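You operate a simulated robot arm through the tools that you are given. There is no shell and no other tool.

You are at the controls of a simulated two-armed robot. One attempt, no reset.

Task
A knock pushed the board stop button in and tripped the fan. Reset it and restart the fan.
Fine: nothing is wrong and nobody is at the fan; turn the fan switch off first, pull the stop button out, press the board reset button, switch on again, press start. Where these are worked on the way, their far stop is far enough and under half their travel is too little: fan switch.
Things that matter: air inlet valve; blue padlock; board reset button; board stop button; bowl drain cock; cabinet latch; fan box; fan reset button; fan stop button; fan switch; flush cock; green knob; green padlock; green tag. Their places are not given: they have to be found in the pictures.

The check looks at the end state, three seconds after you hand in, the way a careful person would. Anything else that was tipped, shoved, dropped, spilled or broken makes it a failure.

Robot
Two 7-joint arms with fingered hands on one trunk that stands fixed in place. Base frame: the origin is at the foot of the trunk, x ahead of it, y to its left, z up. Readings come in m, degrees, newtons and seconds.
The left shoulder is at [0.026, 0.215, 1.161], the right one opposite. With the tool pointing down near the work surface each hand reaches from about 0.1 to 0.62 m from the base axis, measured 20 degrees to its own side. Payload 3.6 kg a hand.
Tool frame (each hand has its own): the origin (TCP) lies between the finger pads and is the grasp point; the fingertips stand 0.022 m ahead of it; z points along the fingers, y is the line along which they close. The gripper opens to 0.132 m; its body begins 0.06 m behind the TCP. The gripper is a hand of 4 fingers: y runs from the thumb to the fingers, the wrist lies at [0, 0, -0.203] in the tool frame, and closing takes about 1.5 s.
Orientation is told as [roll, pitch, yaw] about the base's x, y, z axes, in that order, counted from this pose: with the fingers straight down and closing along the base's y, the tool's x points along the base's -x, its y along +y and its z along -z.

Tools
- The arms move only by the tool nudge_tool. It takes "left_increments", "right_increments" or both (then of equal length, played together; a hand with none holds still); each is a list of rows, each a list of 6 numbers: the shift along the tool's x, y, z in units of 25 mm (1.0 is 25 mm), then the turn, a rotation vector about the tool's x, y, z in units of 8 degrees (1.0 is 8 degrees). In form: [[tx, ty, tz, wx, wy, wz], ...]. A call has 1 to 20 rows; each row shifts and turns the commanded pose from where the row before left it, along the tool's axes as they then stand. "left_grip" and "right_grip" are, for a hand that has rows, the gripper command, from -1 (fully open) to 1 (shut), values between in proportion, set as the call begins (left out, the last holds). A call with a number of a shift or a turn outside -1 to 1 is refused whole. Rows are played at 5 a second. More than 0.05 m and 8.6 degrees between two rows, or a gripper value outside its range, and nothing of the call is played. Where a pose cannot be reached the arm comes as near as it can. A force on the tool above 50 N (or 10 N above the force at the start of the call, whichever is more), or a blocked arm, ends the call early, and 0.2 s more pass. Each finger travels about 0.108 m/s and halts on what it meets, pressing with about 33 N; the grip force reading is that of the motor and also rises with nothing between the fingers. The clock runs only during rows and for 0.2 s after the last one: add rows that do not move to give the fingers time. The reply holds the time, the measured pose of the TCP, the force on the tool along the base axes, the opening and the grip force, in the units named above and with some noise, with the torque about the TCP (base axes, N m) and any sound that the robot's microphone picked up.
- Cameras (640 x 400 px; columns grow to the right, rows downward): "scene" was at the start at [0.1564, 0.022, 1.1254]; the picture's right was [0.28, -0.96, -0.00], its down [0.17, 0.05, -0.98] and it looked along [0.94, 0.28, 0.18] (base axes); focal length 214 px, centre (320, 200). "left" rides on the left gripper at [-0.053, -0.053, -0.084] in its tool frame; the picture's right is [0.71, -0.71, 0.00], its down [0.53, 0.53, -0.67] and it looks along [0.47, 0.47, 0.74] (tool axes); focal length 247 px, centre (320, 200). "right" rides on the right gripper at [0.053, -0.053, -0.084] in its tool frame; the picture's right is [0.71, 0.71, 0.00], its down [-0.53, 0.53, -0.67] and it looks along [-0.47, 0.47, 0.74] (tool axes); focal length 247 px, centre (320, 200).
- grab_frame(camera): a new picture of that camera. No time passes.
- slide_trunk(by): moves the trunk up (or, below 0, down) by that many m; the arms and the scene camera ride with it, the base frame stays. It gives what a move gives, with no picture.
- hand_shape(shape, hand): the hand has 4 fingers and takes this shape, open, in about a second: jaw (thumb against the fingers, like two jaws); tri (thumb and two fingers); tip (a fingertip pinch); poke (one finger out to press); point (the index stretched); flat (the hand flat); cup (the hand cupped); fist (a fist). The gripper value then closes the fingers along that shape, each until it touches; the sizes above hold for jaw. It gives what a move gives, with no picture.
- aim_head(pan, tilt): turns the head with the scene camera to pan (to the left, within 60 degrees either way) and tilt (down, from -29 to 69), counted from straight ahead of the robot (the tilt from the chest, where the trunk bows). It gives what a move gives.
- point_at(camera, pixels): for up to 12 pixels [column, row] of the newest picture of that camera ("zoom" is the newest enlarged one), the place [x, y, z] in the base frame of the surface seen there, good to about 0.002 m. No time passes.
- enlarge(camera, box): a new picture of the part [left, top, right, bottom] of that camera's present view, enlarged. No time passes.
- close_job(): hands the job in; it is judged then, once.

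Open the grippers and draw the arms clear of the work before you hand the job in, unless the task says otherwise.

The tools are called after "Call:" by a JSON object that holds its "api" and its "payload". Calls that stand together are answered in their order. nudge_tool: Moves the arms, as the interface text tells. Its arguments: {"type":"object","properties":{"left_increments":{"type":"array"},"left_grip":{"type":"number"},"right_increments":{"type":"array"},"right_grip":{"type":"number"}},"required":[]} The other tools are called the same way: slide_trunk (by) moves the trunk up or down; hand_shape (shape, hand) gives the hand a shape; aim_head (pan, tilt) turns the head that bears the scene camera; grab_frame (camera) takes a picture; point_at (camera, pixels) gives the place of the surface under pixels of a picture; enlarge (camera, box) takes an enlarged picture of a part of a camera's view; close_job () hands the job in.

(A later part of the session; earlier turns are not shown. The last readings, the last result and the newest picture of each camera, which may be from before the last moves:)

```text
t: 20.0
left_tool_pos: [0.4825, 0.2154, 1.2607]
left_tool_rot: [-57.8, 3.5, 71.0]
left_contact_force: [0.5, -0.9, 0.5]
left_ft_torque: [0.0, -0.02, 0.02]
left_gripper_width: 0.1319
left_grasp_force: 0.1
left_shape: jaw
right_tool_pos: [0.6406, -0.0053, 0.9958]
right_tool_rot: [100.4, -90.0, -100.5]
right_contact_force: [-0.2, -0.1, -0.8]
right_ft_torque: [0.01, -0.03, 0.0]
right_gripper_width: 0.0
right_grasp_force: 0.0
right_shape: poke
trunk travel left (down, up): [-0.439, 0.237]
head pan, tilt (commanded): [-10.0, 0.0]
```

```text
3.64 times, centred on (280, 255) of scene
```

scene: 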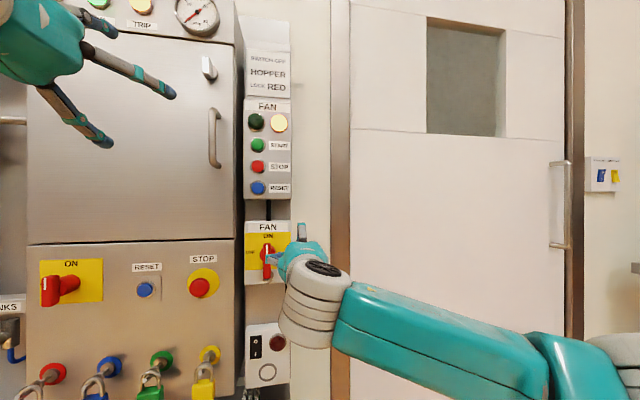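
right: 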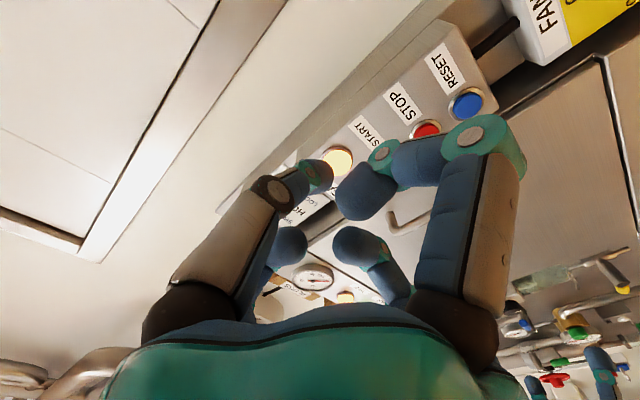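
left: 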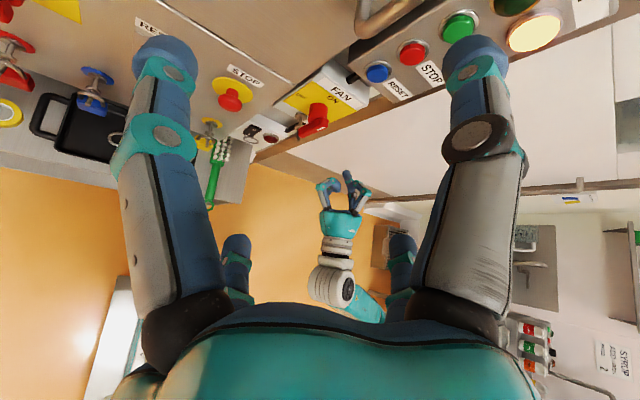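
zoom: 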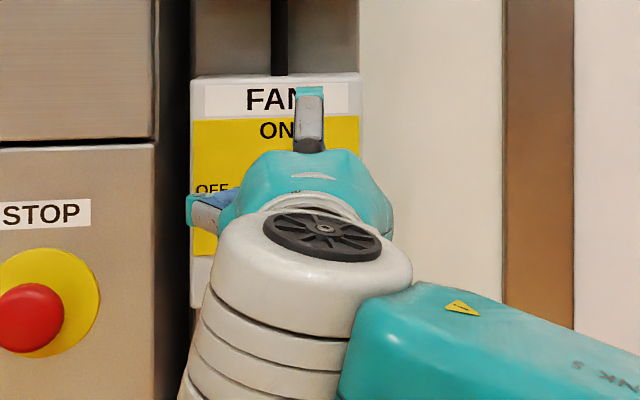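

I'll check the thumb tip's place relative to the bar by measuring before inserting.

Call:
{"api": "enlarge", "payload": {"camera": "left", "box": [260, 70, 380, 170]}}

Call:
{"api": "point_at", "payload": {"camera": "zoom", "pixels": [[363, 300], [365, 320], [348, 310], [384, 315], [345, 205], [325, 238], [240, 255], [265, 250], [352, 220], [310, 190], [330, 350], [300, 330]]}}

```text
4.00 times, centred on (320, 120) of left
```

zoom: 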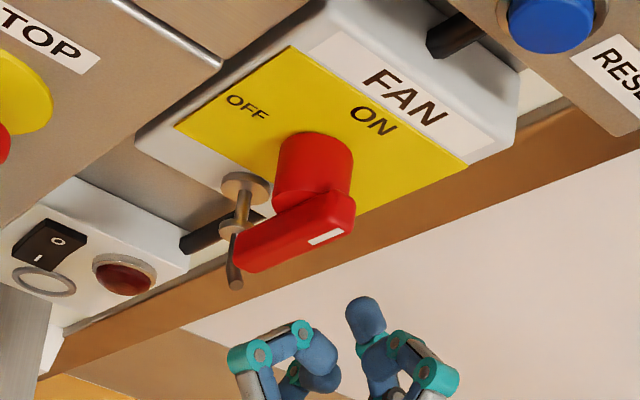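

```text
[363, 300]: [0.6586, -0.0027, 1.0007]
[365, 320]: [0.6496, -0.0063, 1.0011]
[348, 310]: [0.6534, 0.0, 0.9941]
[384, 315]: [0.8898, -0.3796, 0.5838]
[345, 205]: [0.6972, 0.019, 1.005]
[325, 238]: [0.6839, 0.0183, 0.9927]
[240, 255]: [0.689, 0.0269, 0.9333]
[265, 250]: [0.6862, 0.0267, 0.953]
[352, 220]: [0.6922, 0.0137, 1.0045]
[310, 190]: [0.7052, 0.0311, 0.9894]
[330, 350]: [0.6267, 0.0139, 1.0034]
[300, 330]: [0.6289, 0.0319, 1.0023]
```

Thumb's left edge is at y≈0.000, bar's right side near 0.0115: clear. Advancing 38 mm straight in.

Call:
{"api": "nudge_tool", "payload": {"right_increments": [[0, 0, 0.5, 0, 0, 0], [0, 0, 0.5, 0, 0, 0], [0, 0, 0.5, 0, 0, 0]]}}

Call:
{"api": "enlarge", "payload": {"camera": "left", "box": [260, 70, 380, 170]}}

```text
t: 20.8
left_tool_pos: [0.4837, 0.2146, 1.2593]
left_tool_rot: [-57.9, 3.5, 71.1]
left_contact_force: [0.4, -0.3, 0.7]
left_ft_torque: [-0.01, 0.02, -0.01]
left_gripper_width: 0.132
left_grasp_force: 0.0
left_shape: jaw
right_tool_pos: [0.6763, -0.0042, 0.994]
right_tool_rot: [99.4, -90.0, -99.6]
right_contact_force: [1.1, 0.7, 1.2]
right_ft_torque: [0.0, -0.01, -0.01]
right_gripper_width: 0.0
right_grasp_force: 0.2
right_shape: poke
trunk travel left (down, up): [-0.439, 0.237]
head pan, tilt (commanded): [-10.0, 0.0]
```

```text
4.00 times, centred on (320, 120) of left
```

zoom: 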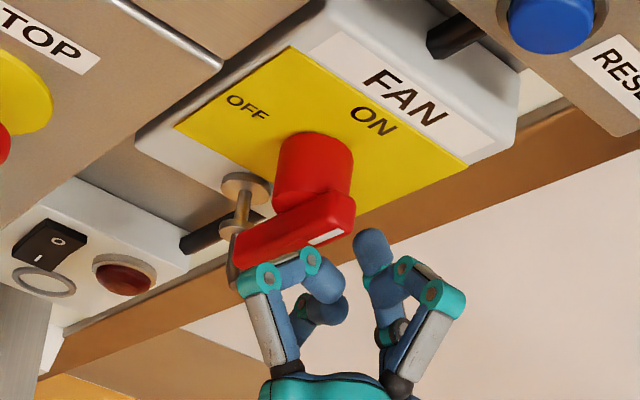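

The thumb now stands beside the bar's top right. I push left along the arc in small rows, first to about 60° of turn, and look.

Call:
{"api": "nudge_tool", "payload": {"right_increments": [[0, 0.48, 0, 0, 0, 0], [-0.08, 0.32, 0, 0, 0, 0], [-0.08, 0.32, 0, 0, 0, 0], [0.1, 0.31, 0, 0, 0, 0], [0.1, 0.31, 0, 0, 0, 0]]}}

Call:
{"api": "enlarge", "payload": {"camera": "left", "box": [260, 70, 380, 170]}}

```text
t: 22.0
left_tool_pos: [0.4831, 0.2142, 1.2604]
left_tool_rot: [-58.0, 3.6, 70.9]
left_contact_force: [-0.2, 0.4, 0.2]
left_ft_torque: [0.0, -0.03, 0.02]
left_gripper_width: 0.1316
left_grasp_force: 0.1
left_shape: jaw
right_tool_pos: [0.6767, 0.0393, 0.9936]
right_tool_rot: [58.2, -89.9, -58.3]
right_contact_force: [-0.1, -0.6, -0.4]
right_ft_torque: [-0.03, 0.0, 0.01]
right_gripper_width: 0.0
right_grasp_force: 0.0
right_shape: poke
trunk travel left (down, up): [-0.439, 0.237]
head pan, tilt (commanded): [-10.0, 0.0]
```

```text
4.00 times, centred on (320, 120) of left
```

zoom: 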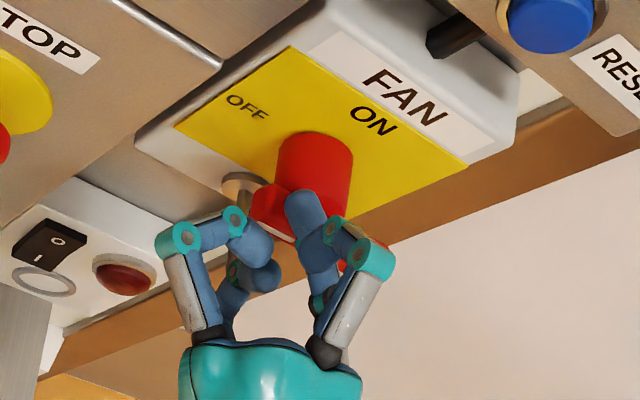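

The bar has swung well toward OFF with almost no force. I continue the arc down-left to the OFF stop.

Call:
{"api": "nudge_tool", "payload": {"right_increments": [[0.24, 0.23, 0, 0, 0, 0], [0.24, 0.23, 0, 0, 0, 0], [0.2, 0.08, 0, 0, 0, 0]]}}

Call:
{"api": "enlarge", "payload": {"camera": "left", "box": [260, 70, 380, 170]}}

Call:
{"api": "enlarge", "payload": {"camera": "right", "box": [160, 80, 480, 280]}}

```text
t: 22.8
left_tool_pos: [0.4795, 0.2117, 1.2639]
left_tool_rot: [-58.1, 3.4, 71.0]
left_contact_force: [0.2, -0.3, -0.3]
left_ft_torque: [0.0, 0.0, 0.04]
left_gripper_width: 0.1319
left_grasp_force: 0.1
left_shape: jaw
right_tool_pos: [0.6753, 0.0494, 0.9873]
right_tool_rot: [-175.3, -88.8, 175.1]
right_contact_force: [1.7, -15.1, 38.7]
right_ft_torque: [-0.42, -0.61, -0.12]
right_gripper_width: 0.0
right_grasp_force: 0.1
right_shape: poke
trunk travel left (down, up): [-0.439, 0.237]
head pan, tilt (commanded): [-10.0, 0.0]
```

```text
4.00 times, centred on (320, 120) of left
```

zoom: 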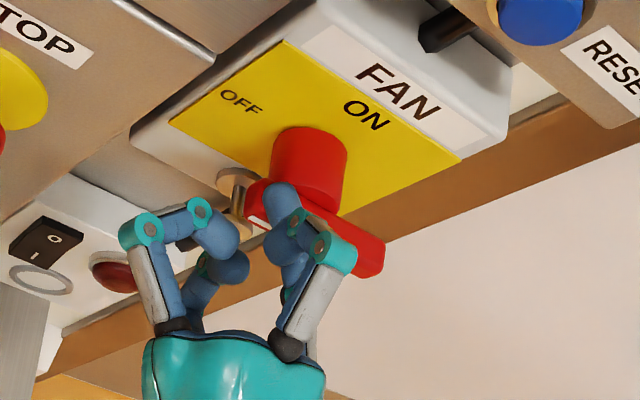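

```text
2.00 times, centred on (320, 180) of right
```

zoom: 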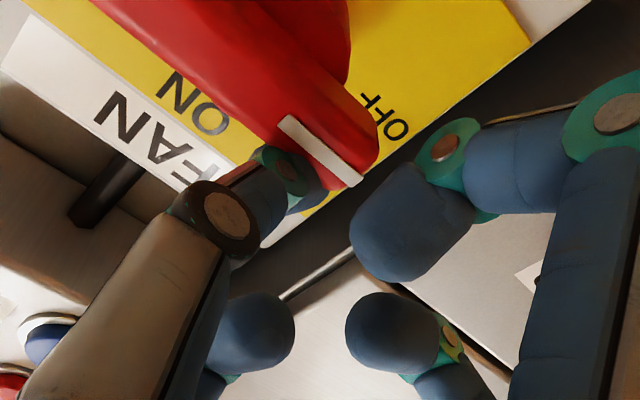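

Force rose to 39 N as the bar reached its OFF stop. I lift the thumb off the bar and back out along −x.

Call:
{"api": "nudge_tool", "payload": {"right_increments": [[-0.6, -0.1, 0, 0, 0, 0], [-0.4, -0.2, 0, 0, 0, 0], [0, 0, -0.8, 0, 0, 0], [0, 0, -0.8, 0, 0, 0], [0, -1, -0.8, 0, 0, 0], [0, -1, -0.8, 0, 0, 0], [0, -1, 0, 0, 0, 0], [0, -1, 0, 0, 0, 0]]}}

Call:
{"api": "enlarge", "payload": {"camera": "left", "box": [260, 70, 380, 170]}}

Call:
{"api": "grab_frame", "payload": {"camera": "scene"}}

Call:
{"api": "enlarge", "payload": {"camera": "scene", "box": [230, 60, 310, 300]}}

```text
t: 24.6
left_tool_pos: [0.4821, 0.2138, 1.2606]
left_tool_rot: [-57.9, 3.6, 71.1]
left_contact_force: [0.1, -0.7, 1.0]
left_ft_torque: [-0.03, 0.01, -0.03]
left_gripper_width: 0.1316
left_grasp_force: 0.1
left_shape: jaw
right_tool_pos: [0.5955, -0.0564, 1.0015]
right_tool_rot: [74.9, -90.1, -74.9]
right_contact_force: [-0.1, -0.2, -1.0]
right_ft_torque: [0.0, -0.01, 0.02]
right_gripper_width: 0.0
right_grasp_force: 0.1
right_shape: poke
trunk travel left (down, up): [-0.439, 0.237]
head pan, tilt (commanded): [-10.0, 0.0]
```

```text
4.00 times, centred on (320, 120) of left
```

zoom: 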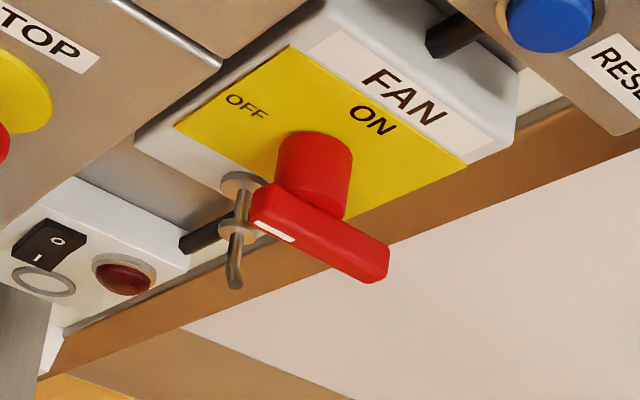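

```text
taken
```

scene: 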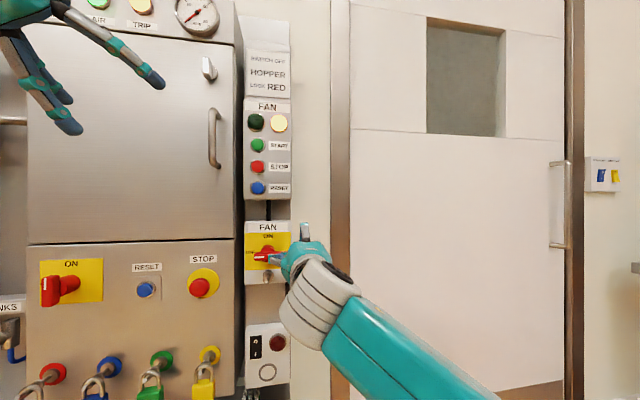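

```text
1.67 times, centred on (270, 180) of scene
```

zoom: 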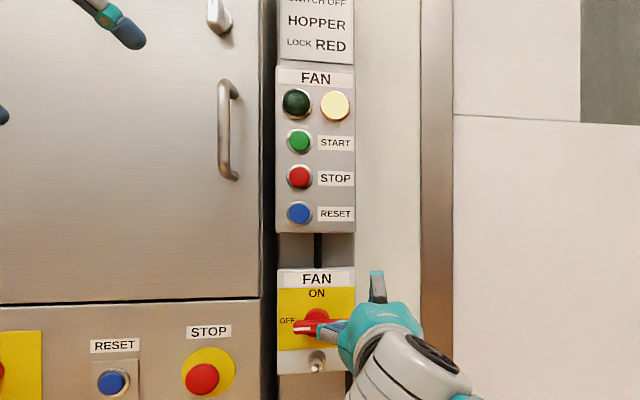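

The switch bar now points left to OFF. Next I bring the left hand back level and in front of the board stop button at standoff (0.58, 0.166, 0.911), moving the right hand a little away.

Call:
{"api": "nudge_tool", "payload": {"left_increments": [[0, 0, 0, 0.8, -0.5, 0], [0, 0, 0, 0.8, -0.5, 0], [0, 0, 0, 0.8, -0.5, 0], [0, 0, 0, 0.8, -0.5, 0], [0, 0, 0, 0.8, -0.5, 0], [0, 0, 0, 0, 0, -0.25], [0.137, 1, 0.28, 0, 0, 0], [0.137, 1, 0.28, 0, 0, 0], [0.137, 1, 0.28, 0, 0, 0], [0.137, 1, 0.28, 0, 0, 0], [0.137, 1, 0.28, 0, 0, 0], [0.137, 1, 0.28, 0, 0, 0], [0.137, 1, 0.28, 0, 0, 0], [0.137, 1, 0.28, 0, 0, 0], [0.137, 1, 0.28, 0, 0, 0], [0.137, 1, 0.28, 0, 0, 0], [0.137, 1, 0.28, 0, 0, 0], [0.137, 1, 0.28, 0, 0, 0], [0.137, 1, 0.28, 0, 0, 0], [0.137, 1, 0.28, 0, 0, 0]], "right_increments": [[0, -0.2, -0.15, 0, 0, 0], [0, -0.2, -0.15, 0, 0, 0], [0, -0.2, -0.15, 0, 0, 0], [0, -0.2, -0.15, 0, 0, 0], [0, -0.2, -0.15, 0, 0, 0], [0, -0.2, -0.15, 0, 0, 0], [0, -0.2, -0.15, 0, 0, 0], [0, -0.2, -0.15, 0, 0, 0], [0, -0.2, -0.15, 0, 0, 0], [0, -0.2, -0.15, 0, 0, 0], [0, -0.2, -0.15, 0, 0, 0], [0, -0.2, -0.15, 0, 0, 0], [0, -0.2, -0.15, 0, 0, 0], [0, -0.2, -0.15, 0, 0, 0], [0, 0, 0, 0, 0, 0], [0, 0, 0, 0, 0, 0], [0, 0, 0, 0, 0, 0], [0, 0, 0, 0, 0, 0], [0, 0, 0, 0, 0, 0], [0, 0, 0, 0, 0, 0]]}}

Call:
{"api": "grab_frame", "payload": {"camera": "left"}}

Call:
{"api": "grab_frame", "payload": {"camera": "scene"}}

```text
t: 28.8
left_tool_pos: [0.5622, 0.1258, 0.9434]
left_tool_rot: [-89.8, 0.0, 90.4]
left_contact_force: [-0.6, -0.4, -0.1]
left_ft_torque: [0.0, 0.01, -0.02]
left_gripper_width: 0.1316
left_grasp_force: 0.0
left_shape: jaw
left hand out of reach, approached as far as the arm can: row 7, 8, 11, 13, 15, 16, 18, 19, 20
right_tool_pos: [0.543, -0.1249, 1.0016]
right_tool_rot: [73.4, -90.1, -73.5]
right_contact_force: [0.3, 0.3, 0.3]
right_ft_torque: [0.04, 0.0, -0.02]
right_gripper_width: 0.0001
right_grasp_force: 0.0
right_shape: poke
trunk travel left (down, up): [-0.439, 0.237]
head pan, tilt (commanded): [-10.0, 0.0]
```

```text
taken
```

left: 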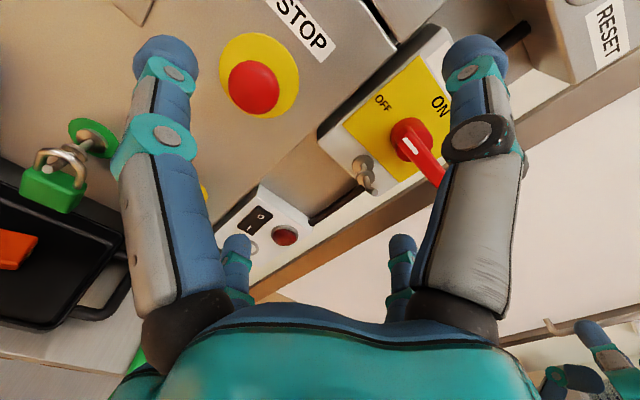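

```text
taken
```

scene: 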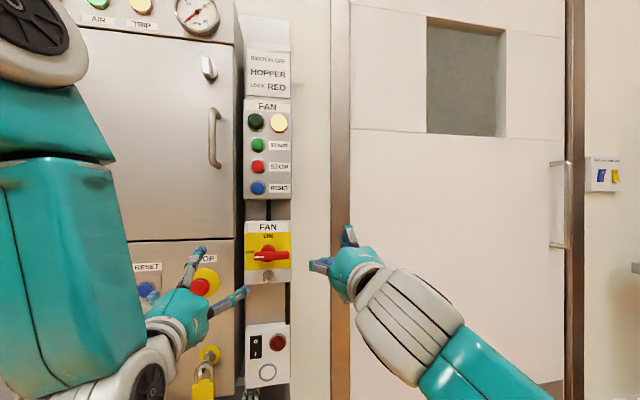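

The left arm fell short with this roll (at (0.562, 0.126, 0.943), expected (0.58, 0.166, 0.911)). I'll roll the hand back +90° about its axis, which should bring the pose within reach.

Call:
{"api": "nudge_tool", "payload": {"left_increments": [[0, 0, 0, 0, 0, 1], [0, 0, 0, 0, 0, 1], [0, 0, 0, 0, 0, 1], [0, 0, 0, 0, 0, 1], [0, 0, 0, 0, 0, 1], [0, 0, 0, 0, 0, 0.62]]}}

Call:
{"api": "grab_frame", "payload": {"camera": "left"}}

```text
t: 30.2
left_tool_pos: [0.5618, 0.126, 0.9453]
left_tool_rot: [-89.7, -45.1, 90.2]
left_contact_force: [0.5, -0.2, -0.5]
left_ft_torque: [0.01, 0.0, -0.05]
left_gripper_width: 0.1319
left_grasp_force: 0.0
left_shape: jaw
right_tool_pos: [0.5438, -0.1242, 1.0014]
right_tool_rot: [95.2, -90.0, -95.2]
right_contact_force: [-0.1, -0.4, 0.6]
right_ft_torque: [-0.02, -0.01, -0.04]
right_gripper_width: 0.0004
right_grasp_force: 0.1
right_shape: poke
trunk travel left (down, up): [-0.439, 0.237]
head pan, tilt (commanded): [-10.0, 0.0]
```

```text
taken
```

left: 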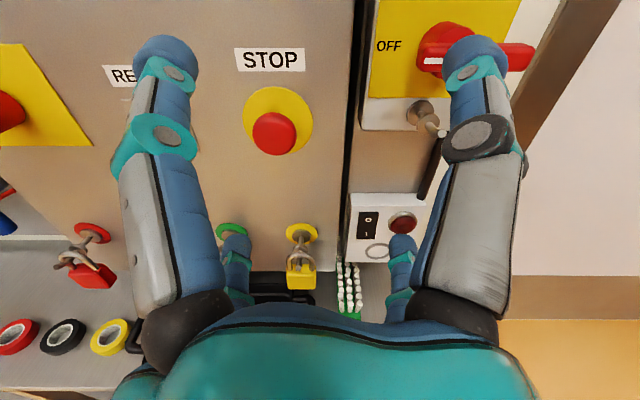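

The roll is now −45° and the camera looks down over the hand; the stop button shows at (275,133). I'll shift left 40 mm, down 34 mm and a bit forward to line up with it.

Call:
{"api": "nudge_tool", "payload": {"left_increments": [[-0.054, 0.7, 0.3, 0, 0, 0], [-0.054, 0.7, 0.3, 0, 0, 0], [-0.054, 0.7, 0.3, 0, 0, 0]]}}

Call:
{"api": "grab_frame", "payload": {"camera": "left"}}

```text
t: 31.0
left_tool_pos: [0.5712, 0.1195, 0.9269]
left_tool_rot: [-89.7, -44.9, 90.4]
left_contact_force: [0.2, 0.6, 0.2]
left_ft_torque: [0.0, -0.02, 0.03]
left_gripper_width: 0.132
left_grasp_force: 0.1
left_shape: jaw
left hand out of reach, approached as far as the arm can: row 1, 2, 3
right_tool_pos: [0.5433, -0.1245, 1.0026]
right_tool_rot: [88.2, -89.9, -88.3]
right_contact_force: [0.3, 0.1, 0.1]
right_ft_torque: [-0.01, -0.03, -0.05]
right_gripper_width: 0.0
right_grasp_force: 0.0
right_shape: poke
trunk travel left (down, up): [-0.439, 0.237]
head pan, tilt (commanded): [-10.0, 0.0]
```

```text
taken
```

left: 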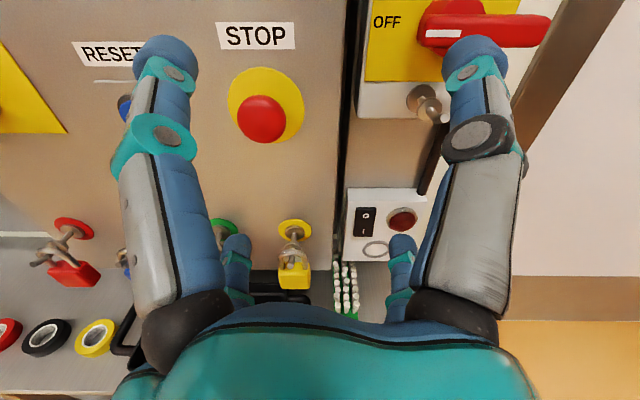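

The left arm is near a joint limit this far below its shoulder (it drifted to y 0.12 instead of 0.166). I'll raise both hands about 0.2 m, then lower the trunk so that the shoulders come to the button's height.

Call:
{"api": "nudge_tool", "payload": {"left_increments": [[-0.829, -0.433, -0.28, 0, 0, 0], [-0.829, -0.433, -0.28, 0, 0, 0], [-0.829, -0.433, -0.28, 0, 0, 0], [-0.829, -0.433, -0.28, 0, 0, 0], [-0.829, -0.433, -0.28, 0, 0, 0], [-0.829, -0.433, -0.28, 0, 0, 0], [-0.829, -0.433, -0.28, 0, 0, 0], [-0.829, -0.433, -0.28, 0, 0, 0], [-0.829, -0.433, -0.28, 0, 0, 0], [-0.829, -0.433, -0.28, 0, 0, 0]], "right_increments": [[-0.8, 0, 0, 0, 0, 0], [-0.8, 0, 0, 0, 0, 0], [-0.8, 0, 0, 0, 0, 0], [-0.8, 0, 0, 0, 0, 0], [-0.8, 0, 0, 0, 0, 0], [-0.8, 0, 0, 0, 0, 0], [-0.8, 0, 0, 0, 0, 0], [-0.8, 0, 0, 0, 0, 0], [-0.8, 0, 0, 0, 0, 0], [-0.8, 0, 0, 0, 0, 0]]}}

```text
t: 33.2
left_tool_pos: [0.5011, 0.1841, 1.152]
left_tool_rot: [-89.9, -44.9, 90.2]
left_contact_force: [0.2, 0.0, 0.2]
left_ft_torque: [0.04, -0.01, 0.01]
left_gripper_width: 0.1319
left_grasp_force: 0.0
left_shape: jaw
left hand out of reach, approached as far as the arm can: row 9
right_tool_pos: [0.5425, -0.1247, 1.2022]
right_tool_rot: [64.7, -90.0, -64.8]
right_contact_force: [0.0, 0.8, 0.0]
right_ft_torque: [0.0, 0.01, -0.01]
right_gripper_width: 0.0
right_grasp_force: 0.0
right_shape: poke
trunk travel left (down, up): [-0.439, 0.237]
head pan, tilt (commanded): [-10.0, 0.0]
```

Both are up. Now I roll the left hand another +45° back to its original roll, where it reached easily, then lower the trunk by 0.2 m.

Call:
{"api": "nudge_tool", "payload": {"left_increments": [[0, 0, 0, 0, 0, 1], [0, 0, 0, 0, 0, 1], [0, 0, 0, 0, 0, 1], [0, 0, 0, 0, 0, 1], [0, 0, 0, 0, 0, 1], [0, 0, 0, 0, 0, 0.63]]}}

Call:
{"api": "slide_trunk", "payload": {"by": -0.2}}

Call:
{"api": "grab_frame", "payload": {"camera": "left"}}

Call:
{"api": "grab_frame", "payload": {"camera": "scene"}}

```text
t: 34.6
left_tool_pos: [0.5008, 0.1848, 1.1514]
left_tool_rot: [45.5, -89.8, -45.3]
left_contact_force: [1.2, 0.5, -0.3]
left_ft_torque: [-0.01, 0.02, 0.0]
left_gripper_width: 0.1318
left_grasp_force: 0.1
left_shape: jaw
right_tool_pos: [0.5434, -0.1258, 1.2017]
right_tool_rot: [81.7, -90.0, -81.8]
right_contact_force: [0.0, -0.5, -0.1]
right_ft_torque: [0.01, 0.02, 0.01]
right_gripper_width: 0.0
right_grasp_force: 0.1
right_shape: poke
trunk travel left (down, up): [-0.439, 0.237]
head pan, tilt (commanded): [-10.0, 0.0]
```

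```text
t: 36.8
left_tool_pos: [0.5001, 0.1855, 0.9513]
left_tool_rot: [-71.0, -90.1, 70.9]
left_contact_force: [-0.5, -0.2, -0.7]
left_ft_torque: [-0.04, 0.0, -0.03]
left_gripper_width: 0.1321
left_grasp_force: 0.0
left_shape: jaw
right_tool_pos: [0.5422, -0.1249, 1.002]
right_tool_rot: [124.6, -89.9, -124.8]
right_contact_force: [0.0, 0.6, -0.3]
right_ft_torque: [0.0, 0.0, 0.0]
right_gripper_width: 0.0002
right_grasp_force: 0.1
right_shape: poke
trunk travel left (down, up): [-0.239, 0.437]
head pan, tilt (commanded): [-10.0, 0.0]
```

```text
taken
```

left: 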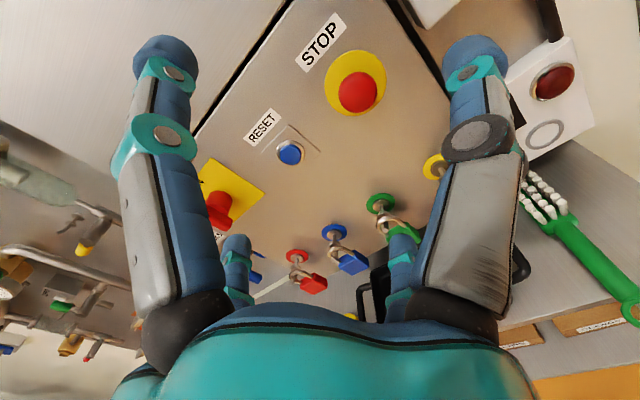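

```text
taken
```

scene: 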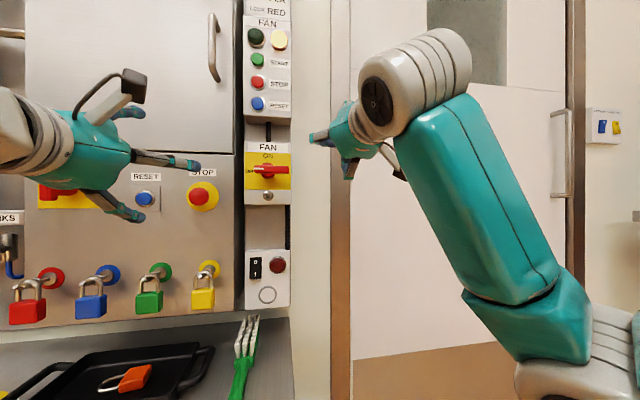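

Now the left hand is at (0.50, 0.186, 0.951) level and the stop button is in view at (357,95). I advance to a standoff of (0.60, 0.166, 0.911), and turn the head toward it.

Call:
{"api": "nudge_tool", "payload": {"left_increments": [[0.4, -0.195, 1, 0, 0, 0], [0.4, -0.195, 1, 0, 0, 0], [0.4, -0.195, 1, 0, 0, 0], [0.4, -0.195, 1, 0, 0, 0]]}}

Call:
{"api": "aim_head", "payload": {"pan": 10, "tilt": 5}}

Call:
{"api": "grab_frame", "payload": {"camera": "left"}}

Call:
{"api": "grab_frame", "payload": {"camera": "scene"}}

```text
t: 37.8
left_tool_pos: [0.5982, 0.1568, 0.9136]
left_tool_rot: [-7.0, -89.8, 7.4]
left_contact_force: [-0.3, -0.2, 0.0]
left_ft_torque: [-0.05, -0.02, -0.02]
left_gripper_width: 0.1318
left_grasp_force: 0.0
left_shape: jaw
left hand out of reach, approached as far as the arm can: row 2, 4
right_tool_pos: [0.5438, -0.1251, 1.0009]
right_tool_rot: [49.0, -89.9, -48.8]
right_contact_force: [-0.5, -0.5, -0.1]
right_ft_torque: [0.0, -0.01, -0.01]
right_gripper_width: 0.0
right_grasp_force: 0.0
right_shape: poke
trunk travel left (down, up): [-0.239, 0.437]
head pan, tilt (commanded): [-10.0, 0.0]
```

```text
t: 38.6
left_tool_pos: [0.5971, 0.1569, 0.9124]
left_tool_rot: [-1.5, -89.8, 1.8]
left_contact_force: [-0.3, -0.3, -0.2]
left_ft_torque: [-0.01, -0.02, -0.02]
left_gripper_width: 0.1319
left_grasp_force: 0.1
left_shape: jaw
right_tool_pos: [0.5438, -0.1255, 1.0006]
right_tool_rot: [81.1, -89.8, -81.3]
right_contact_force: [0.3, 0.8, -0.2]
right_ft_torque: [0.02, -0.04, -0.01]
right_gripper_width: 0.0
right_grasp_force: 0.1
right_shape: poke
trunk travel left (down, up): [-0.239, 0.437]
head pan, tilt (commanded): [10.0, 5.0]
```

```text
taken
```

left: 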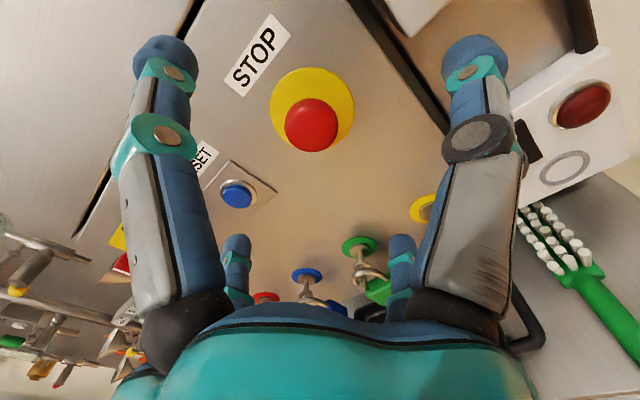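

```text
taken
```

scene: 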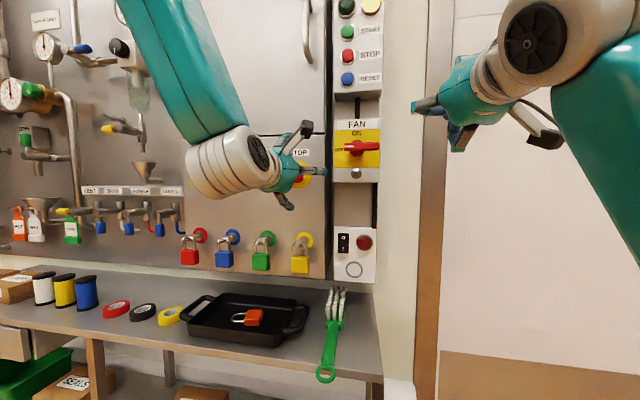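

The left arm still can't quite reach y 0.166; its forearm comes down steeply from a high elbow, so I'll lower the trunk further. First back off and raise the left hand, then slide down another 0.2 m.

Call:
{"api": "nudge_tool", "payload": {"left_increments": [[-0.5, 0.1, -0.9, 0, 0, 0], [-0.9, 0.1, -0.7, 0, 0, 0], [-1, 0.1, -0.7, 0, 0, 0], [-1, 0.1, -0.7, 0, 0, 0], [-1, 0.1, -0.5, 0, 0, 0], [-1, 0.1, -0.5, 0, 0, 0], [-1, 0.1, 0, 0, 0, 0], [-1, 0.1, 0, 0, 0, 0]], "right_increments": [[-1, 0, 0, 0, 0, 0], [-1, 0, 0, 0, 0, 0], [-1, 0, 0, 0, 0, 0], [-1, 0, 0, 0, 0, 0], [-1, 0, 0, 0, 0, 0], [-1, 0, 0, 0, 0, 0], [-1, 0, 0, 0, 0, 0], [-1, 0, 0, 0, 0, 0]]}}

Call:
{"api": "slide_trunk", "payload": {"by": -0.2}}

Call:
{"api": "grab_frame", "payload": {"camera": "scene"}}

```text
t: 40.4
left_tool_pos: [0.4978, 0.1762, 1.0999]
left_tool_rot: [43.7, -89.9, -43.7]
left_contact_force: [-0.4, -0.6, 0.2]
left_ft_torque: [0.03, 0.0, 0.04]
left_gripper_width: 0.1319
left_grasp_force: 0.0
left_shape: jaw
right_tool_pos: [0.5433, -0.1256, 1.2011]
right_tool_rot: [58.4, -89.9, -58.4]
right_contact_force: [-0.2, 0.0, 0.9]
right_ft_torque: [0.03, 0.02, 0.02]
right_gripper_width: 0.0
right_grasp_force: 0.1
right_shape: poke
trunk travel left (down, up): [-0.239, 0.437]
head pan, tilt (commanded): [10.0, 5.0]
```

```text
t: 42.6
left_tool_pos: [0.532, 0.1775, 0.8496]
left_tool_rot: [-0.1, -83.6, 0.2]
left_contact_force: [-0.5, 0.3, 1.3]
left_ft_torque: [-0.03, -0.01, -0.02]
left_gripper_width: 0.1317
left_grasp_force: 0.1
left_shape: jaw
right_tool_pos: [0.543, -0.1245, 1.0023]
right_tool_rot: [169.7, -89.9, -169.8]
right_contact_force: [-0.4, 0.6, 0.8]
right_ft_torque: [-0.02, -0.01, -0.03]
right_gripper_width: 0.0001
right_grasp_force: 0.1
right_shape: poke
trunk travel left (down, up): [-0.039, 0.637]
head pan, tilt (commanded): [10.0, 5.0]
```

```text
taken
```

scene: 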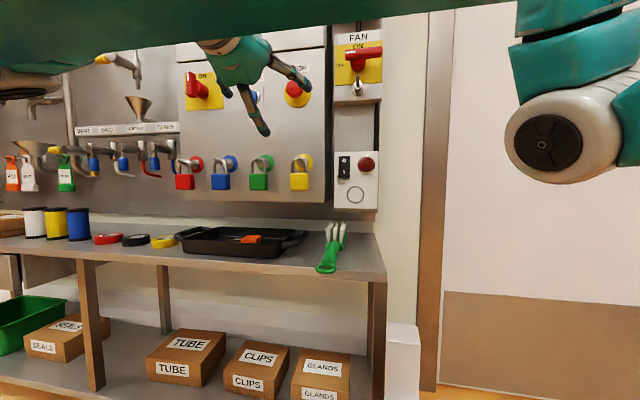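

The left hand ended off its expected pose (pitch −83.6°, x 0.532), so its arm shifted during the slide. I'll play still rows and look around before doing anything else.

Call:
{"api": "nudge_tool", "payload": {"left_increments": [[0, 0, 0, 0, 0, 0], [0, 0, 0, 0, 0, 0], [0, 0, 0, 0, 0, 0]]}}

Call:
{"api": "aim_head", "payload": {"pan": 30, "tilt": -15}}

Call:
{"api": "grab_frame", "payload": {"camera": "scene"}}

Call:
{"api": "grab_frame", "payload": {"camera": "left"}}

```text
t: 43.4
left_tool_pos: [0.533, 0.1762, 0.8487]
left_tool_rot: [0.0, -83.5, 0.1]
left_contact_force: [-0.3, -0.6, -0.1]
left_ft_torque: [-0.02, 0.03, 0.01]
left_gripper_width: 0.1319
left_grasp_force: 0.1
left_shape: jaw
right_tool_pos: [0.5436, -0.1248, 1.0018]
right_tool_rot: [71.2, -90.0, -71.2]
right_contact_force: [1.0, 0.6, 0.2]
right_ft_torque: [-0.02, -0.01, -0.03]
right_gripper_width: 0.0
right_grasp_force: 0.1
right_shape: poke
trunk travel left (down, up): [-0.039, 0.637]
head pan, tilt (commanded): [10.0, 5.0]
```

```text
t: 44.2
left_tool_pos: [0.5335, 0.1771, 0.8488]
left_tool_rot: [-0.1, -83.5, 0.1]
left_contact_force: [-0.4, 0.4, 0.0]
left_ft_torque: [0.01, 0.03, -0.04]
left_gripper_width: 0.132
left_grasp_force: 0.0
left_shape: jaw
right_tool_pos: [0.5433, -0.1259, 1.0013]
right_tool_rot: [78.4, -90.0, -78.5]
right_contact_force: [0.4, -1.0, 0.2]
right_ft_torque: [0.02, 0.03, 0.01]
right_gripper_width: 0.0002
right_grasp_force: 0.2
right_shape: poke
trunk travel left (down, up): [-0.039, 0.637]
head pan, tilt (commanded): [30.0, -15.0]
```

```text
taken
```

scene: 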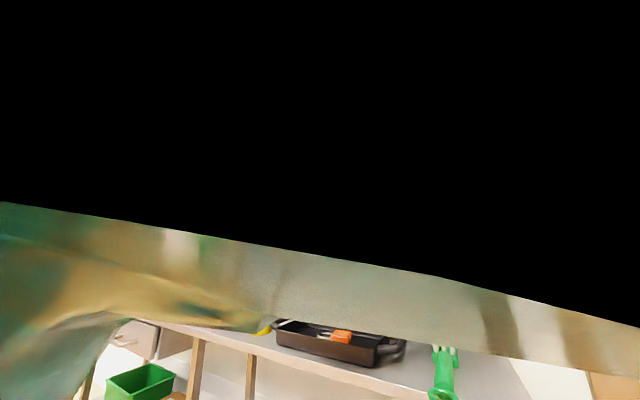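

```text
taken
```

left: 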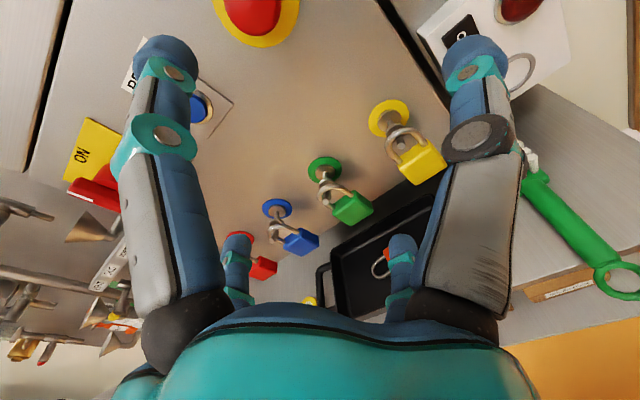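

The scene camera is blocked by the left arm's link near the head. I'll raise the trunk back 0.2 m and see whether the left arm's pose returns to normal.

Call:
{"api": "slide_trunk", "payload": {"by": 0.2}}

Call:
{"api": "aim_head", "payload": {"pan": 40, "tilt": -10}}

Call:
{"api": "grab_frame", "payload": {"camera": "scene"}}

```text
t: 46.4
left_tool_pos: [0.5342, 0.1772, 1.0473]
left_tool_rot: [0.1, -83.5, -0.2]
left_contact_force: [0.1, 0.2, 0.4]
left_ft_torque: [-0.02, 0.03, -0.01]
left_gripper_width: 0.1321
left_grasp_force: 0.0
left_shape: jaw
right_tool_pos: [0.5439, -0.1257, 1.2007]
right_tool_rot: [31.4, -89.9, -31.4]
right_contact_force: [-0.4, -0.5, 0.5]
right_ft_torque: [0.02, 0.0, 0.01]
right_gripper_width: 0.0002
right_grasp_force: 0.2
right_shape: poke
trunk travel left (down, up): [-0.239, 0.437]
head pan, tilt (commanded): [30.0, -15.0]
```

```text
t: 47.1
left_tool_pos: [0.5334, 0.1772, 1.0485]
left_tool_rot: [-0.2, -83.4, 0.0]
left_contact_force: [0.4, -0.6, -1.0]
left_ft_torque: [-0.01, -0.02, 0.01]
left_gripper_width: 0.1319
left_grasp_force: 0.1
left_shape: jaw
right_tool_pos: [0.5438, -0.1248, 1.2002]
right_tool_rot: [82.6, -90.1, -82.9]
right_contact_force: [0.1, -0.3, -0.1]
right_ft_torque: [0.03, 0.03, 0.01]
right_gripper_width: 0.0
right_grasp_force: 0.0
right_shape: poke
trunk travel left (down, up): [-0.239, 0.437]
head pan, tilt (commanded): [40.0, -10.0]
```

```text
taken
```

scene: 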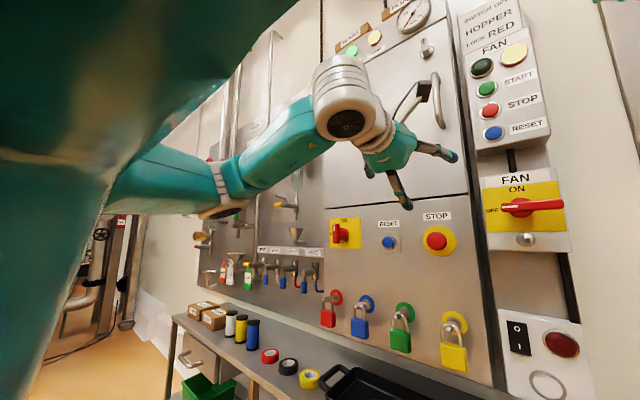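

The left arm now shows a lower, level forearm at (230,165), a better posture, with the hand pitched −83.5°. I'll level it and step toward the stop button in small rows, watching for reach warnings.

Call:
{"api": "nudge_tool", "payload": {"left_increments": [[0, 0, 0, 0, -0.81, 0], [0.784, -0.088, 0.2, 0, 0, 0], [0.784, -0.088, 0.2, 0, 0, 0], [0.784, -0.088, 0.2, 0, 0, 0], [0.784, -0.088, 0.2, 0, 0, 0], [0.784, -0.088, 0.2, 0, 0, 0]]}}

Call:
{"api": "grab_frame", "payload": {"camera": "scene"}}

```text
t: 48.5
left_tool_pos: [0.5588, 0.1666, 0.9498]
left_tool_rot: [-146.1, -89.9, 146.3]
left_contact_force: [0.8, -0.4, 0.9]
left_ft_torque: [0.02, -0.02, -0.03]
left_gripper_width: 0.1318
left_grasp_force: 0.0
left_shape: jaw
right_tool_pos: [0.544, -0.1264, 1.1998]
right_tool_rot: [53.8, -89.9, -53.9]
right_contact_force: [0.2, 0.0, 0.6]
right_ft_torque: [0.0, -0.01, -0.01]
right_gripper_width: 0.0004
right_grasp_force: 0.0
right_shape: poke
trunk travel left (down, up): [-0.239, 0.437]
head pan, tilt (commanded): [40.0, -10.0]
```

```text
taken
```

scene: 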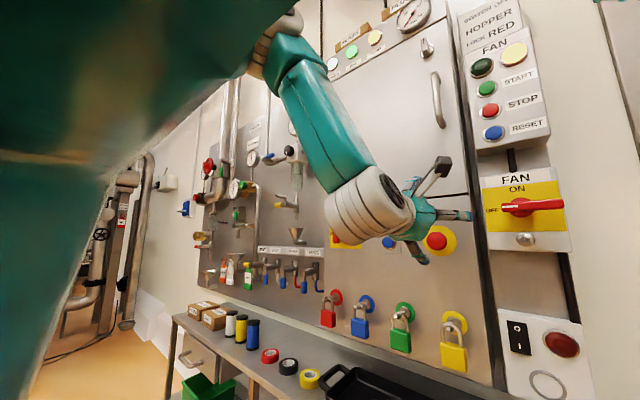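

It reached (0.559, 0.167, 0.950) without a warning. I continue in small steps to (0.60, 0.166, 0.911).

Call:
{"api": "nudge_tool", "payload": {"left_increments": [[0.4, 0, 0.3, 0, 0, 0], [0.4, 0, 0.3, 0, 0, 0], [0.4, 0, 0.3, 0, 0, 0], [0.36, 0, 0.3, 0, 0, 0]]}}

Call:
{"api": "grab_frame", "payload": {"camera": "left"}}

```text
t: 49.5
left_tool_pos: [0.5862, 0.1594, 0.9125]
left_tool_rot: [-14.1, -89.9, 14.4]
left_contact_force: [-0.3, -0.1, 0.5]
left_ft_torque: [0.05, 0.0, 0.01]
left_gripper_width: 0.132
left_grasp_force: 0.1
left_shape: jaw
left hand out of reach, approached as far as the arm can: row 3
right_tool_pos: [0.5435, -0.1262, 1.2005]
right_tool_rot: [61.1, -89.9, -61.2]
right_contact_force: [-0.2, 0.5, 0.1]
right_ft_torque: [-0.02, 0.0, 0.02]
right_gripper_width: 0.0
right_grasp_force: 0.1
right_shape: poke
trunk travel left (down, up): [-0.239, 0.437]
head pan, tilt (commanded): [40.0, -10.0]
```

```text
taken
```

left: 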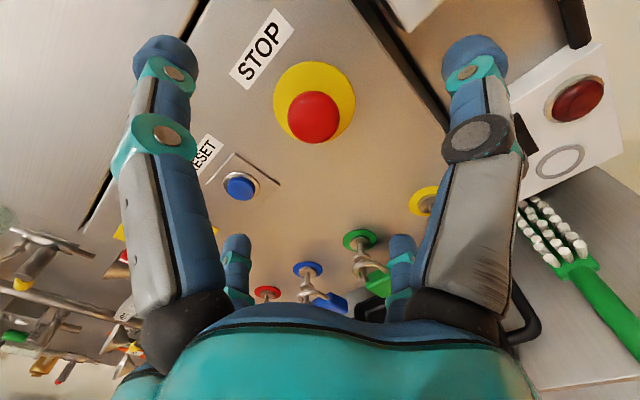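

Only row 3 was short; I now need +7 mm in y, so I try a small shift left and see if it follows.

Call:
{"api": "nudge_tool", "payload": {"left_increments": [[0, 0.15, 0.1, 0, 0, 0], [0, 0.15, 0.1, 0, 0, 0]]}}

```text
t: 50.1
left_tool_pos: [0.5886, 0.1587, 0.9144]
left_tool_rot: [1.4, -89.9, -1.0]
left_contact_force: [0.0, 1.0, 0.9]
left_ft_torque: [0.0, 0.0, 0.03]
left_gripper_width: 0.1319
left_grasp_force: 0.1
left_shape: jaw
left hand out of reach, approached as far as the arm can: row 1, 2
right_tool_pos: [0.5436, -0.1256, 1.2007]
right_tool_rot: [83.3, -90.1, -83.3]
right_contact_force: [0.2, 0.2, 0.5]
right_ft_torque: [-0.01, -0.02, -0.01]
right_gripper_width: 0.0001
right_grasp_force: 0.2
right_shape: poke
trunk travel left (down, up): [-0.239, 0.437]
head pan, tilt (commanded): [40.0, -10.0]
```

Stuck at a limit here, probably because the arm is folded too close. I'll advance 40 mm (tips then at x≈0.65, still short of the button) while asking for +7 mm in y.

Call:
{"api": "nudge_tool", "payload": {"left_increments": [[0, 0, 0.4, 0, 0, 0], [0, 0, 0.4, 0, 0, 0], [0, 0, 0.4, 0, 0, 0], [0, 0, 0.4, 0, 0, 0], [0, 0.2, 0, 0, 0, 0], [0, 0.1, 0, 0, 0, 0]]}}

```text
t: 51.5
left_tool_pos: [0.626, 0.1529, 0.9176]
left_tool_rot: [4.0, -89.9, -3.6]
left_contact_force: [-1.4, 0.7, 0.3]
left_ft_torque: [0.0, -0.02, -0.01]
left_gripper_width: 0.1318
left_grasp_force: 0.0
left_shape: jaw
left hand out of reach, approached as far as the arm can: row 2, 4, 5
right_tool_pos: [0.5443, -0.125, 1.2006]
right_tool_rot: [80.4, -90.0, -80.4]
right_contact_force: [-1.1, 0.2, 1.0]
right_ft_torque: [0.0, -0.01, -0.02]
right_gripper_width: 0.0002
right_grasp_force: 0.0
right_shape: poke
trunk travel left (down, up): [-0.239, 0.437]
head pan, tilt (commanded): [40.0, -10.0]
```

It drifts right and up, so the wrist bend is the limit. I'll let the hand point about 10° downward, which frees the wrist, then shift to the button's axis.

Call:
{"api": "nudge_tool", "payload": {"left_increments": [[0, 0, 0, 0, 0.7, 0], [0, 0, 0, 0, 0.55, 0], [0, 0.2, 0, 0, 0, 0], [0, 0.2, 0, 0, 0, 0], [0, 0.15, 0, 0, 0, 0]]}}

```text
t: 52.7
left_tool_pos: [0.6253, 0.169, 0.917]
left_tool_rot: [0.0, -80.0, 0.1]
left_contact_force: [0.3, 0.2, -1.0]
left_ft_torque: [-0.03, -0.03, -0.01]
left_gripper_width: 0.1316
left_grasp_force: 0.1
left_shape: jaw
right_tool_pos: [0.5426, -0.1257, 1.2013]
right_tool_rot: [70.2, -90.0, -70.2]
right_contact_force: [0.6, -0.8, -0.6]
right_ft_torque: [-0.02, -0.01, -0.02]
right_gripper_width: 0.0
right_grasp_force: 0.0
right_shape: poke
trunk travel left (down, up): [-0.239, 0.437]
head pan, tilt (commanded): [40.0, -10.0]
```

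With pitch −80° the arm reaches (0.625, 0.169, 0.917) freely. I'll look with the left camera and measure the knob relative to the fingers.

Call:
{"api": "grab_frame", "payload": {"camera": "left"}}

Call:
{"api": "point_at", "payload": {"camera": "left", "pixels": [[165, 45], [475, 45], [237, 243], [402, 243], [320, 130], [300, 140], [340, 120], [320, 105], [320, 155], [265, 60], [355, 90], [300, 95]]}}

Call:
{"api": "enlarge", "payload": {"camera": "left", "box": [220, 20, 420, 220]}}

```text
taken
```

left: 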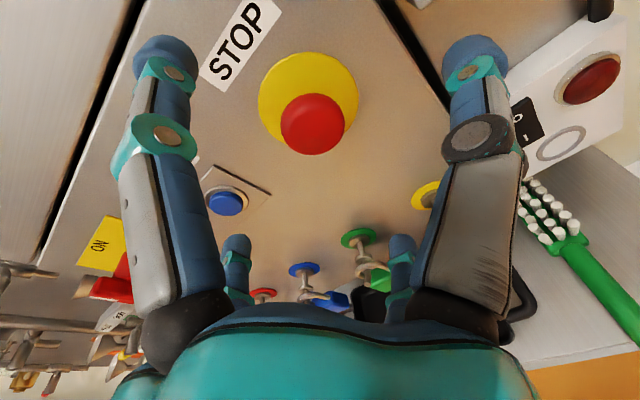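

```text
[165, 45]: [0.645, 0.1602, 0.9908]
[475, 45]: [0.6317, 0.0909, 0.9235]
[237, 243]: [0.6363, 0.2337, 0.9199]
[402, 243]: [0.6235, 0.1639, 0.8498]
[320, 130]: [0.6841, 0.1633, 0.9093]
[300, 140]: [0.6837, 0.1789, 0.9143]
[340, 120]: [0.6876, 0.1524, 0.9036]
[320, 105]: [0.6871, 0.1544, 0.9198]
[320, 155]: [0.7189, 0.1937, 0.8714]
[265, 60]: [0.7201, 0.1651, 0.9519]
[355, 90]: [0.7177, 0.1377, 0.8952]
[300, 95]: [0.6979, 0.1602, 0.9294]
```

```text
2.00 times, centred on (320, 120) of left
```

zoom: 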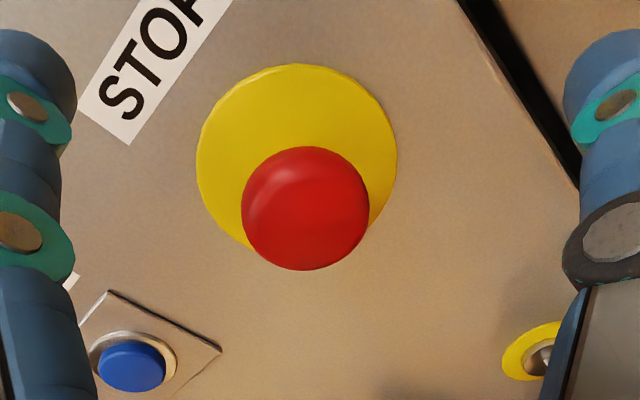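

The knob's side is seen back to x≈0.698 and the yellow plate is at 0.718. I advance along x so that the TCP comes to about (0.684, 0.166, 0.911), fingers still wide open.

Call:
{"api": "nudge_tool", "payload": {"left_increments": [[-0.05, -0.03, 0.58, 0, 0, 0], [-0.05, -0.03, 0.58, 0, 0, 0], [-0.05, -0.03, 0.58, 0, 0, 0], [-0.03, -0.03, 0.55, 0, 0, 0]]}}

Call:
{"api": "grab_frame", "payload": {"camera": "left"}}

```text
t: 53.7
left_tool_pos: [0.6834, 0.1652, 0.9102]
left_tool_rot: [0.1, -80.1, 0.0]
left_contact_force: [0.0, 0.2, 0.2]
left_ft_torque: [0.01, 0.03, -0.02]
left_gripper_width: 0.1317
left_grasp_force: 0.1
left_shape: jaw
right_tool_pos: [0.5434, -0.1259, 1.2003]
right_tool_rot: [61.6, -89.8, -61.7]
right_contact_force: [1.0, -0.9, 0.0]
right_ft_torque: [-0.01, -0.01, 0.03]
right_gripper_width: 0.0001
right_grasp_force: 0.0
right_shape: poke
trunk travel left (down, up): [-0.239, 0.437]
head pan, tilt (commanded): [40.0, -10.0]
```

```text
taken
```

left: 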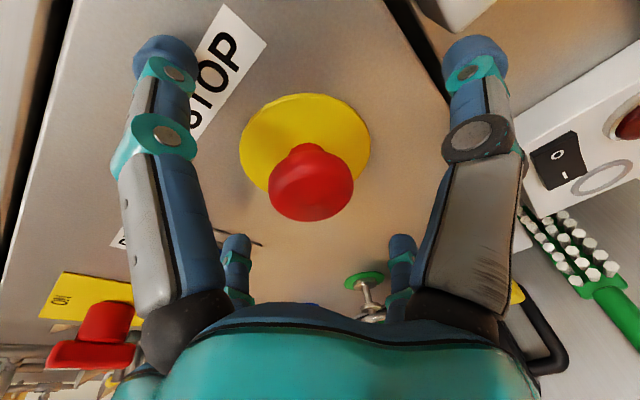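

The knob is a mushroom with a narrower neck toward the plate. I'll zoom to measure where the rim ends and the neck begins.

Call:
{"api": "enlarge", "payload": {"camera": "left", "box": [250, 90, 370, 230]}}

Call:
{"api": "point_at", "payload": {"camera": "zoom", "pixels": [[320, 200], [320, 180], [320, 230], [300, 190], [360, 180], [280, 220], [380, 220], [320, 280], [320, 165], [290, 195], [345, 170], [400, 250]]}}

```text
2.86 times, centred on (310, 160) of left
```

zoom: 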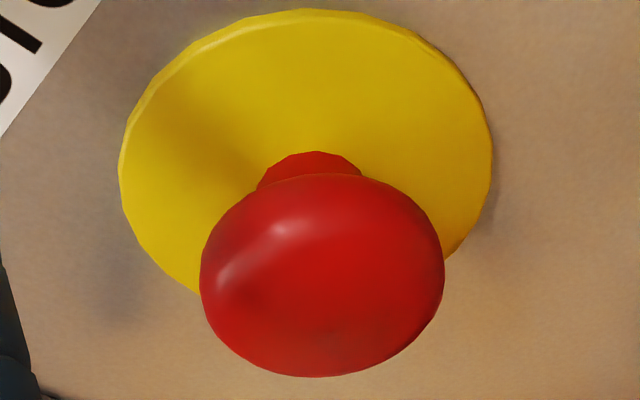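

```text
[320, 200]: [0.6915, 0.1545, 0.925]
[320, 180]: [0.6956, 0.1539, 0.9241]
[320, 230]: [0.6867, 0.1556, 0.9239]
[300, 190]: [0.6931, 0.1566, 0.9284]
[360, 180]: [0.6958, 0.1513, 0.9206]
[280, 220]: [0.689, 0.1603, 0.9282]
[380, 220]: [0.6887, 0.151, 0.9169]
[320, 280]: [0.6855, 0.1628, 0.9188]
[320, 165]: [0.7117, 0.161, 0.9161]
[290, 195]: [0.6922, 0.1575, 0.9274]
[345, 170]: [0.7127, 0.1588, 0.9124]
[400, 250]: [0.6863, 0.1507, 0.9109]
```

The head is a ~14 mm thick dome (x 0.684–0.697) on a neck of ~8 mm radius. I go 3 mm deeper and close the fingers on the head.

Call:
{"api": "nudge_tool", "payload": {"left_increments": [[-0.02, 0.02, 0.14, 0, 0, 0], [0, 0, 0, 0, 0, 0]]}}

Call:
{"api": "nudge_tool", "payload": {"left_increments": [[0, 0, 0, 0, 0, 0], [0, 0, 0, 0, 0, 0], [0, 0, 0, 0, 0, 0], [0, 0, 0, 0, 0, 0], [0, 0, 0, 0, 0, 0], [0, 0, 0, 0, 0, 0], [0, 0, 0, 0, 0, 0], [0, 0, 0, 0, 0, 0], [0, 0, 0, 0, 0, 0], [0, 0, 0, 0, 0, 0]], "left_grip": 1}}

Call:
{"api": "grab_frame", "payload": {"camera": "left"}}

```text
t: 54.3
left_tool_pos: [0.6868, 0.1652, 0.9102]
left_tool_rot: [0.0, -80.0, 0.0]
left_contact_force: [-3.0, -0.7, -0.9]
left_ft_torque: [0.02, -0.21, -0.02]
left_gripper_width: 0.1319
left_grasp_force: 0.0
left_shape: jaw
right_tool_pos: [0.5444, -0.126, 1.2008]
right_tool_rot: [107.4, -89.8, -107.7]
right_contact_force: [0.4, -0.6, 0.5]
right_ft_torque: [-0.02, 0.01, 0.02]
right_gripper_width: 0.0
right_grasp_force: 0.2
right_shape: poke
trunk travel left (down, up): [-0.239, 0.437]
head pan, tilt (commanded): [40.0, -10.0]
```

```text
t: 56.5
left_tool_pos: [0.6878, 0.1652, 0.9047]
left_tool_rot: [0.1, -79.3, -0.3]
left_contact_force: [-2.2, -8.1, -28.0]
left_ft_torque: [0.01, 0.15, 0.54]
left_gripper_width: 0.0024
left_grasp_force: 32.7
left_shape: jaw
right_tool_pos: [0.5464, -0.126, 1.1995]
right_tool_rot: [25.7, -89.9, -25.8]
right_contact_force: [0.3, 0.6, -0.3]
right_ft_torque: [0.06, 0.05, 0.01]
right_gripper_width: 0.0
right_grasp_force: 0.1
right_shape: poke
trunk travel left (down, up): [-0.239, 0.437]
head pan, tilt (commanded): [40.0, -10.0]
heard: click
```

```text
taken
```

left: 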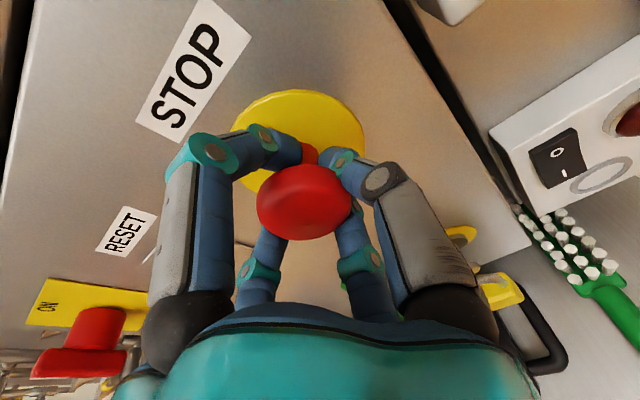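

I heard a click while closing; fingers are now behind the head on its neck. I'll measure the head's front to see whether it has moved out.

Call:
{"api": "point_at", "payload": {"camera": "left", "pixels": [[305, 205], [305, 185], [280, 205], [335, 205], [305, 225], [311, 153], [320, 100]]}}

Call:
{"api": "enlarge", "payload": {"camera": "left", "box": [220, 80, 400, 260]}}

```text
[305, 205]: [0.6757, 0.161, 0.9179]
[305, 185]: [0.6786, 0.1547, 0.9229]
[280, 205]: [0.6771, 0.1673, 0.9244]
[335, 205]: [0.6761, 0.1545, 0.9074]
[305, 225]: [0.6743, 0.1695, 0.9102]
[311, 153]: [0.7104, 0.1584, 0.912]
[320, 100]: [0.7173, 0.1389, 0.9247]
```

```text
2.22 times, centred on (310, 170) of left
```

zoom: 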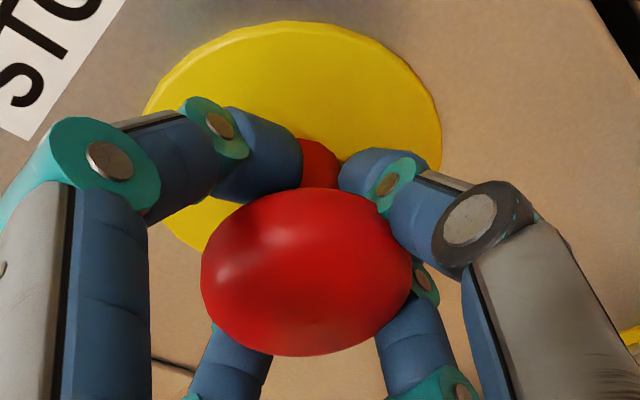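

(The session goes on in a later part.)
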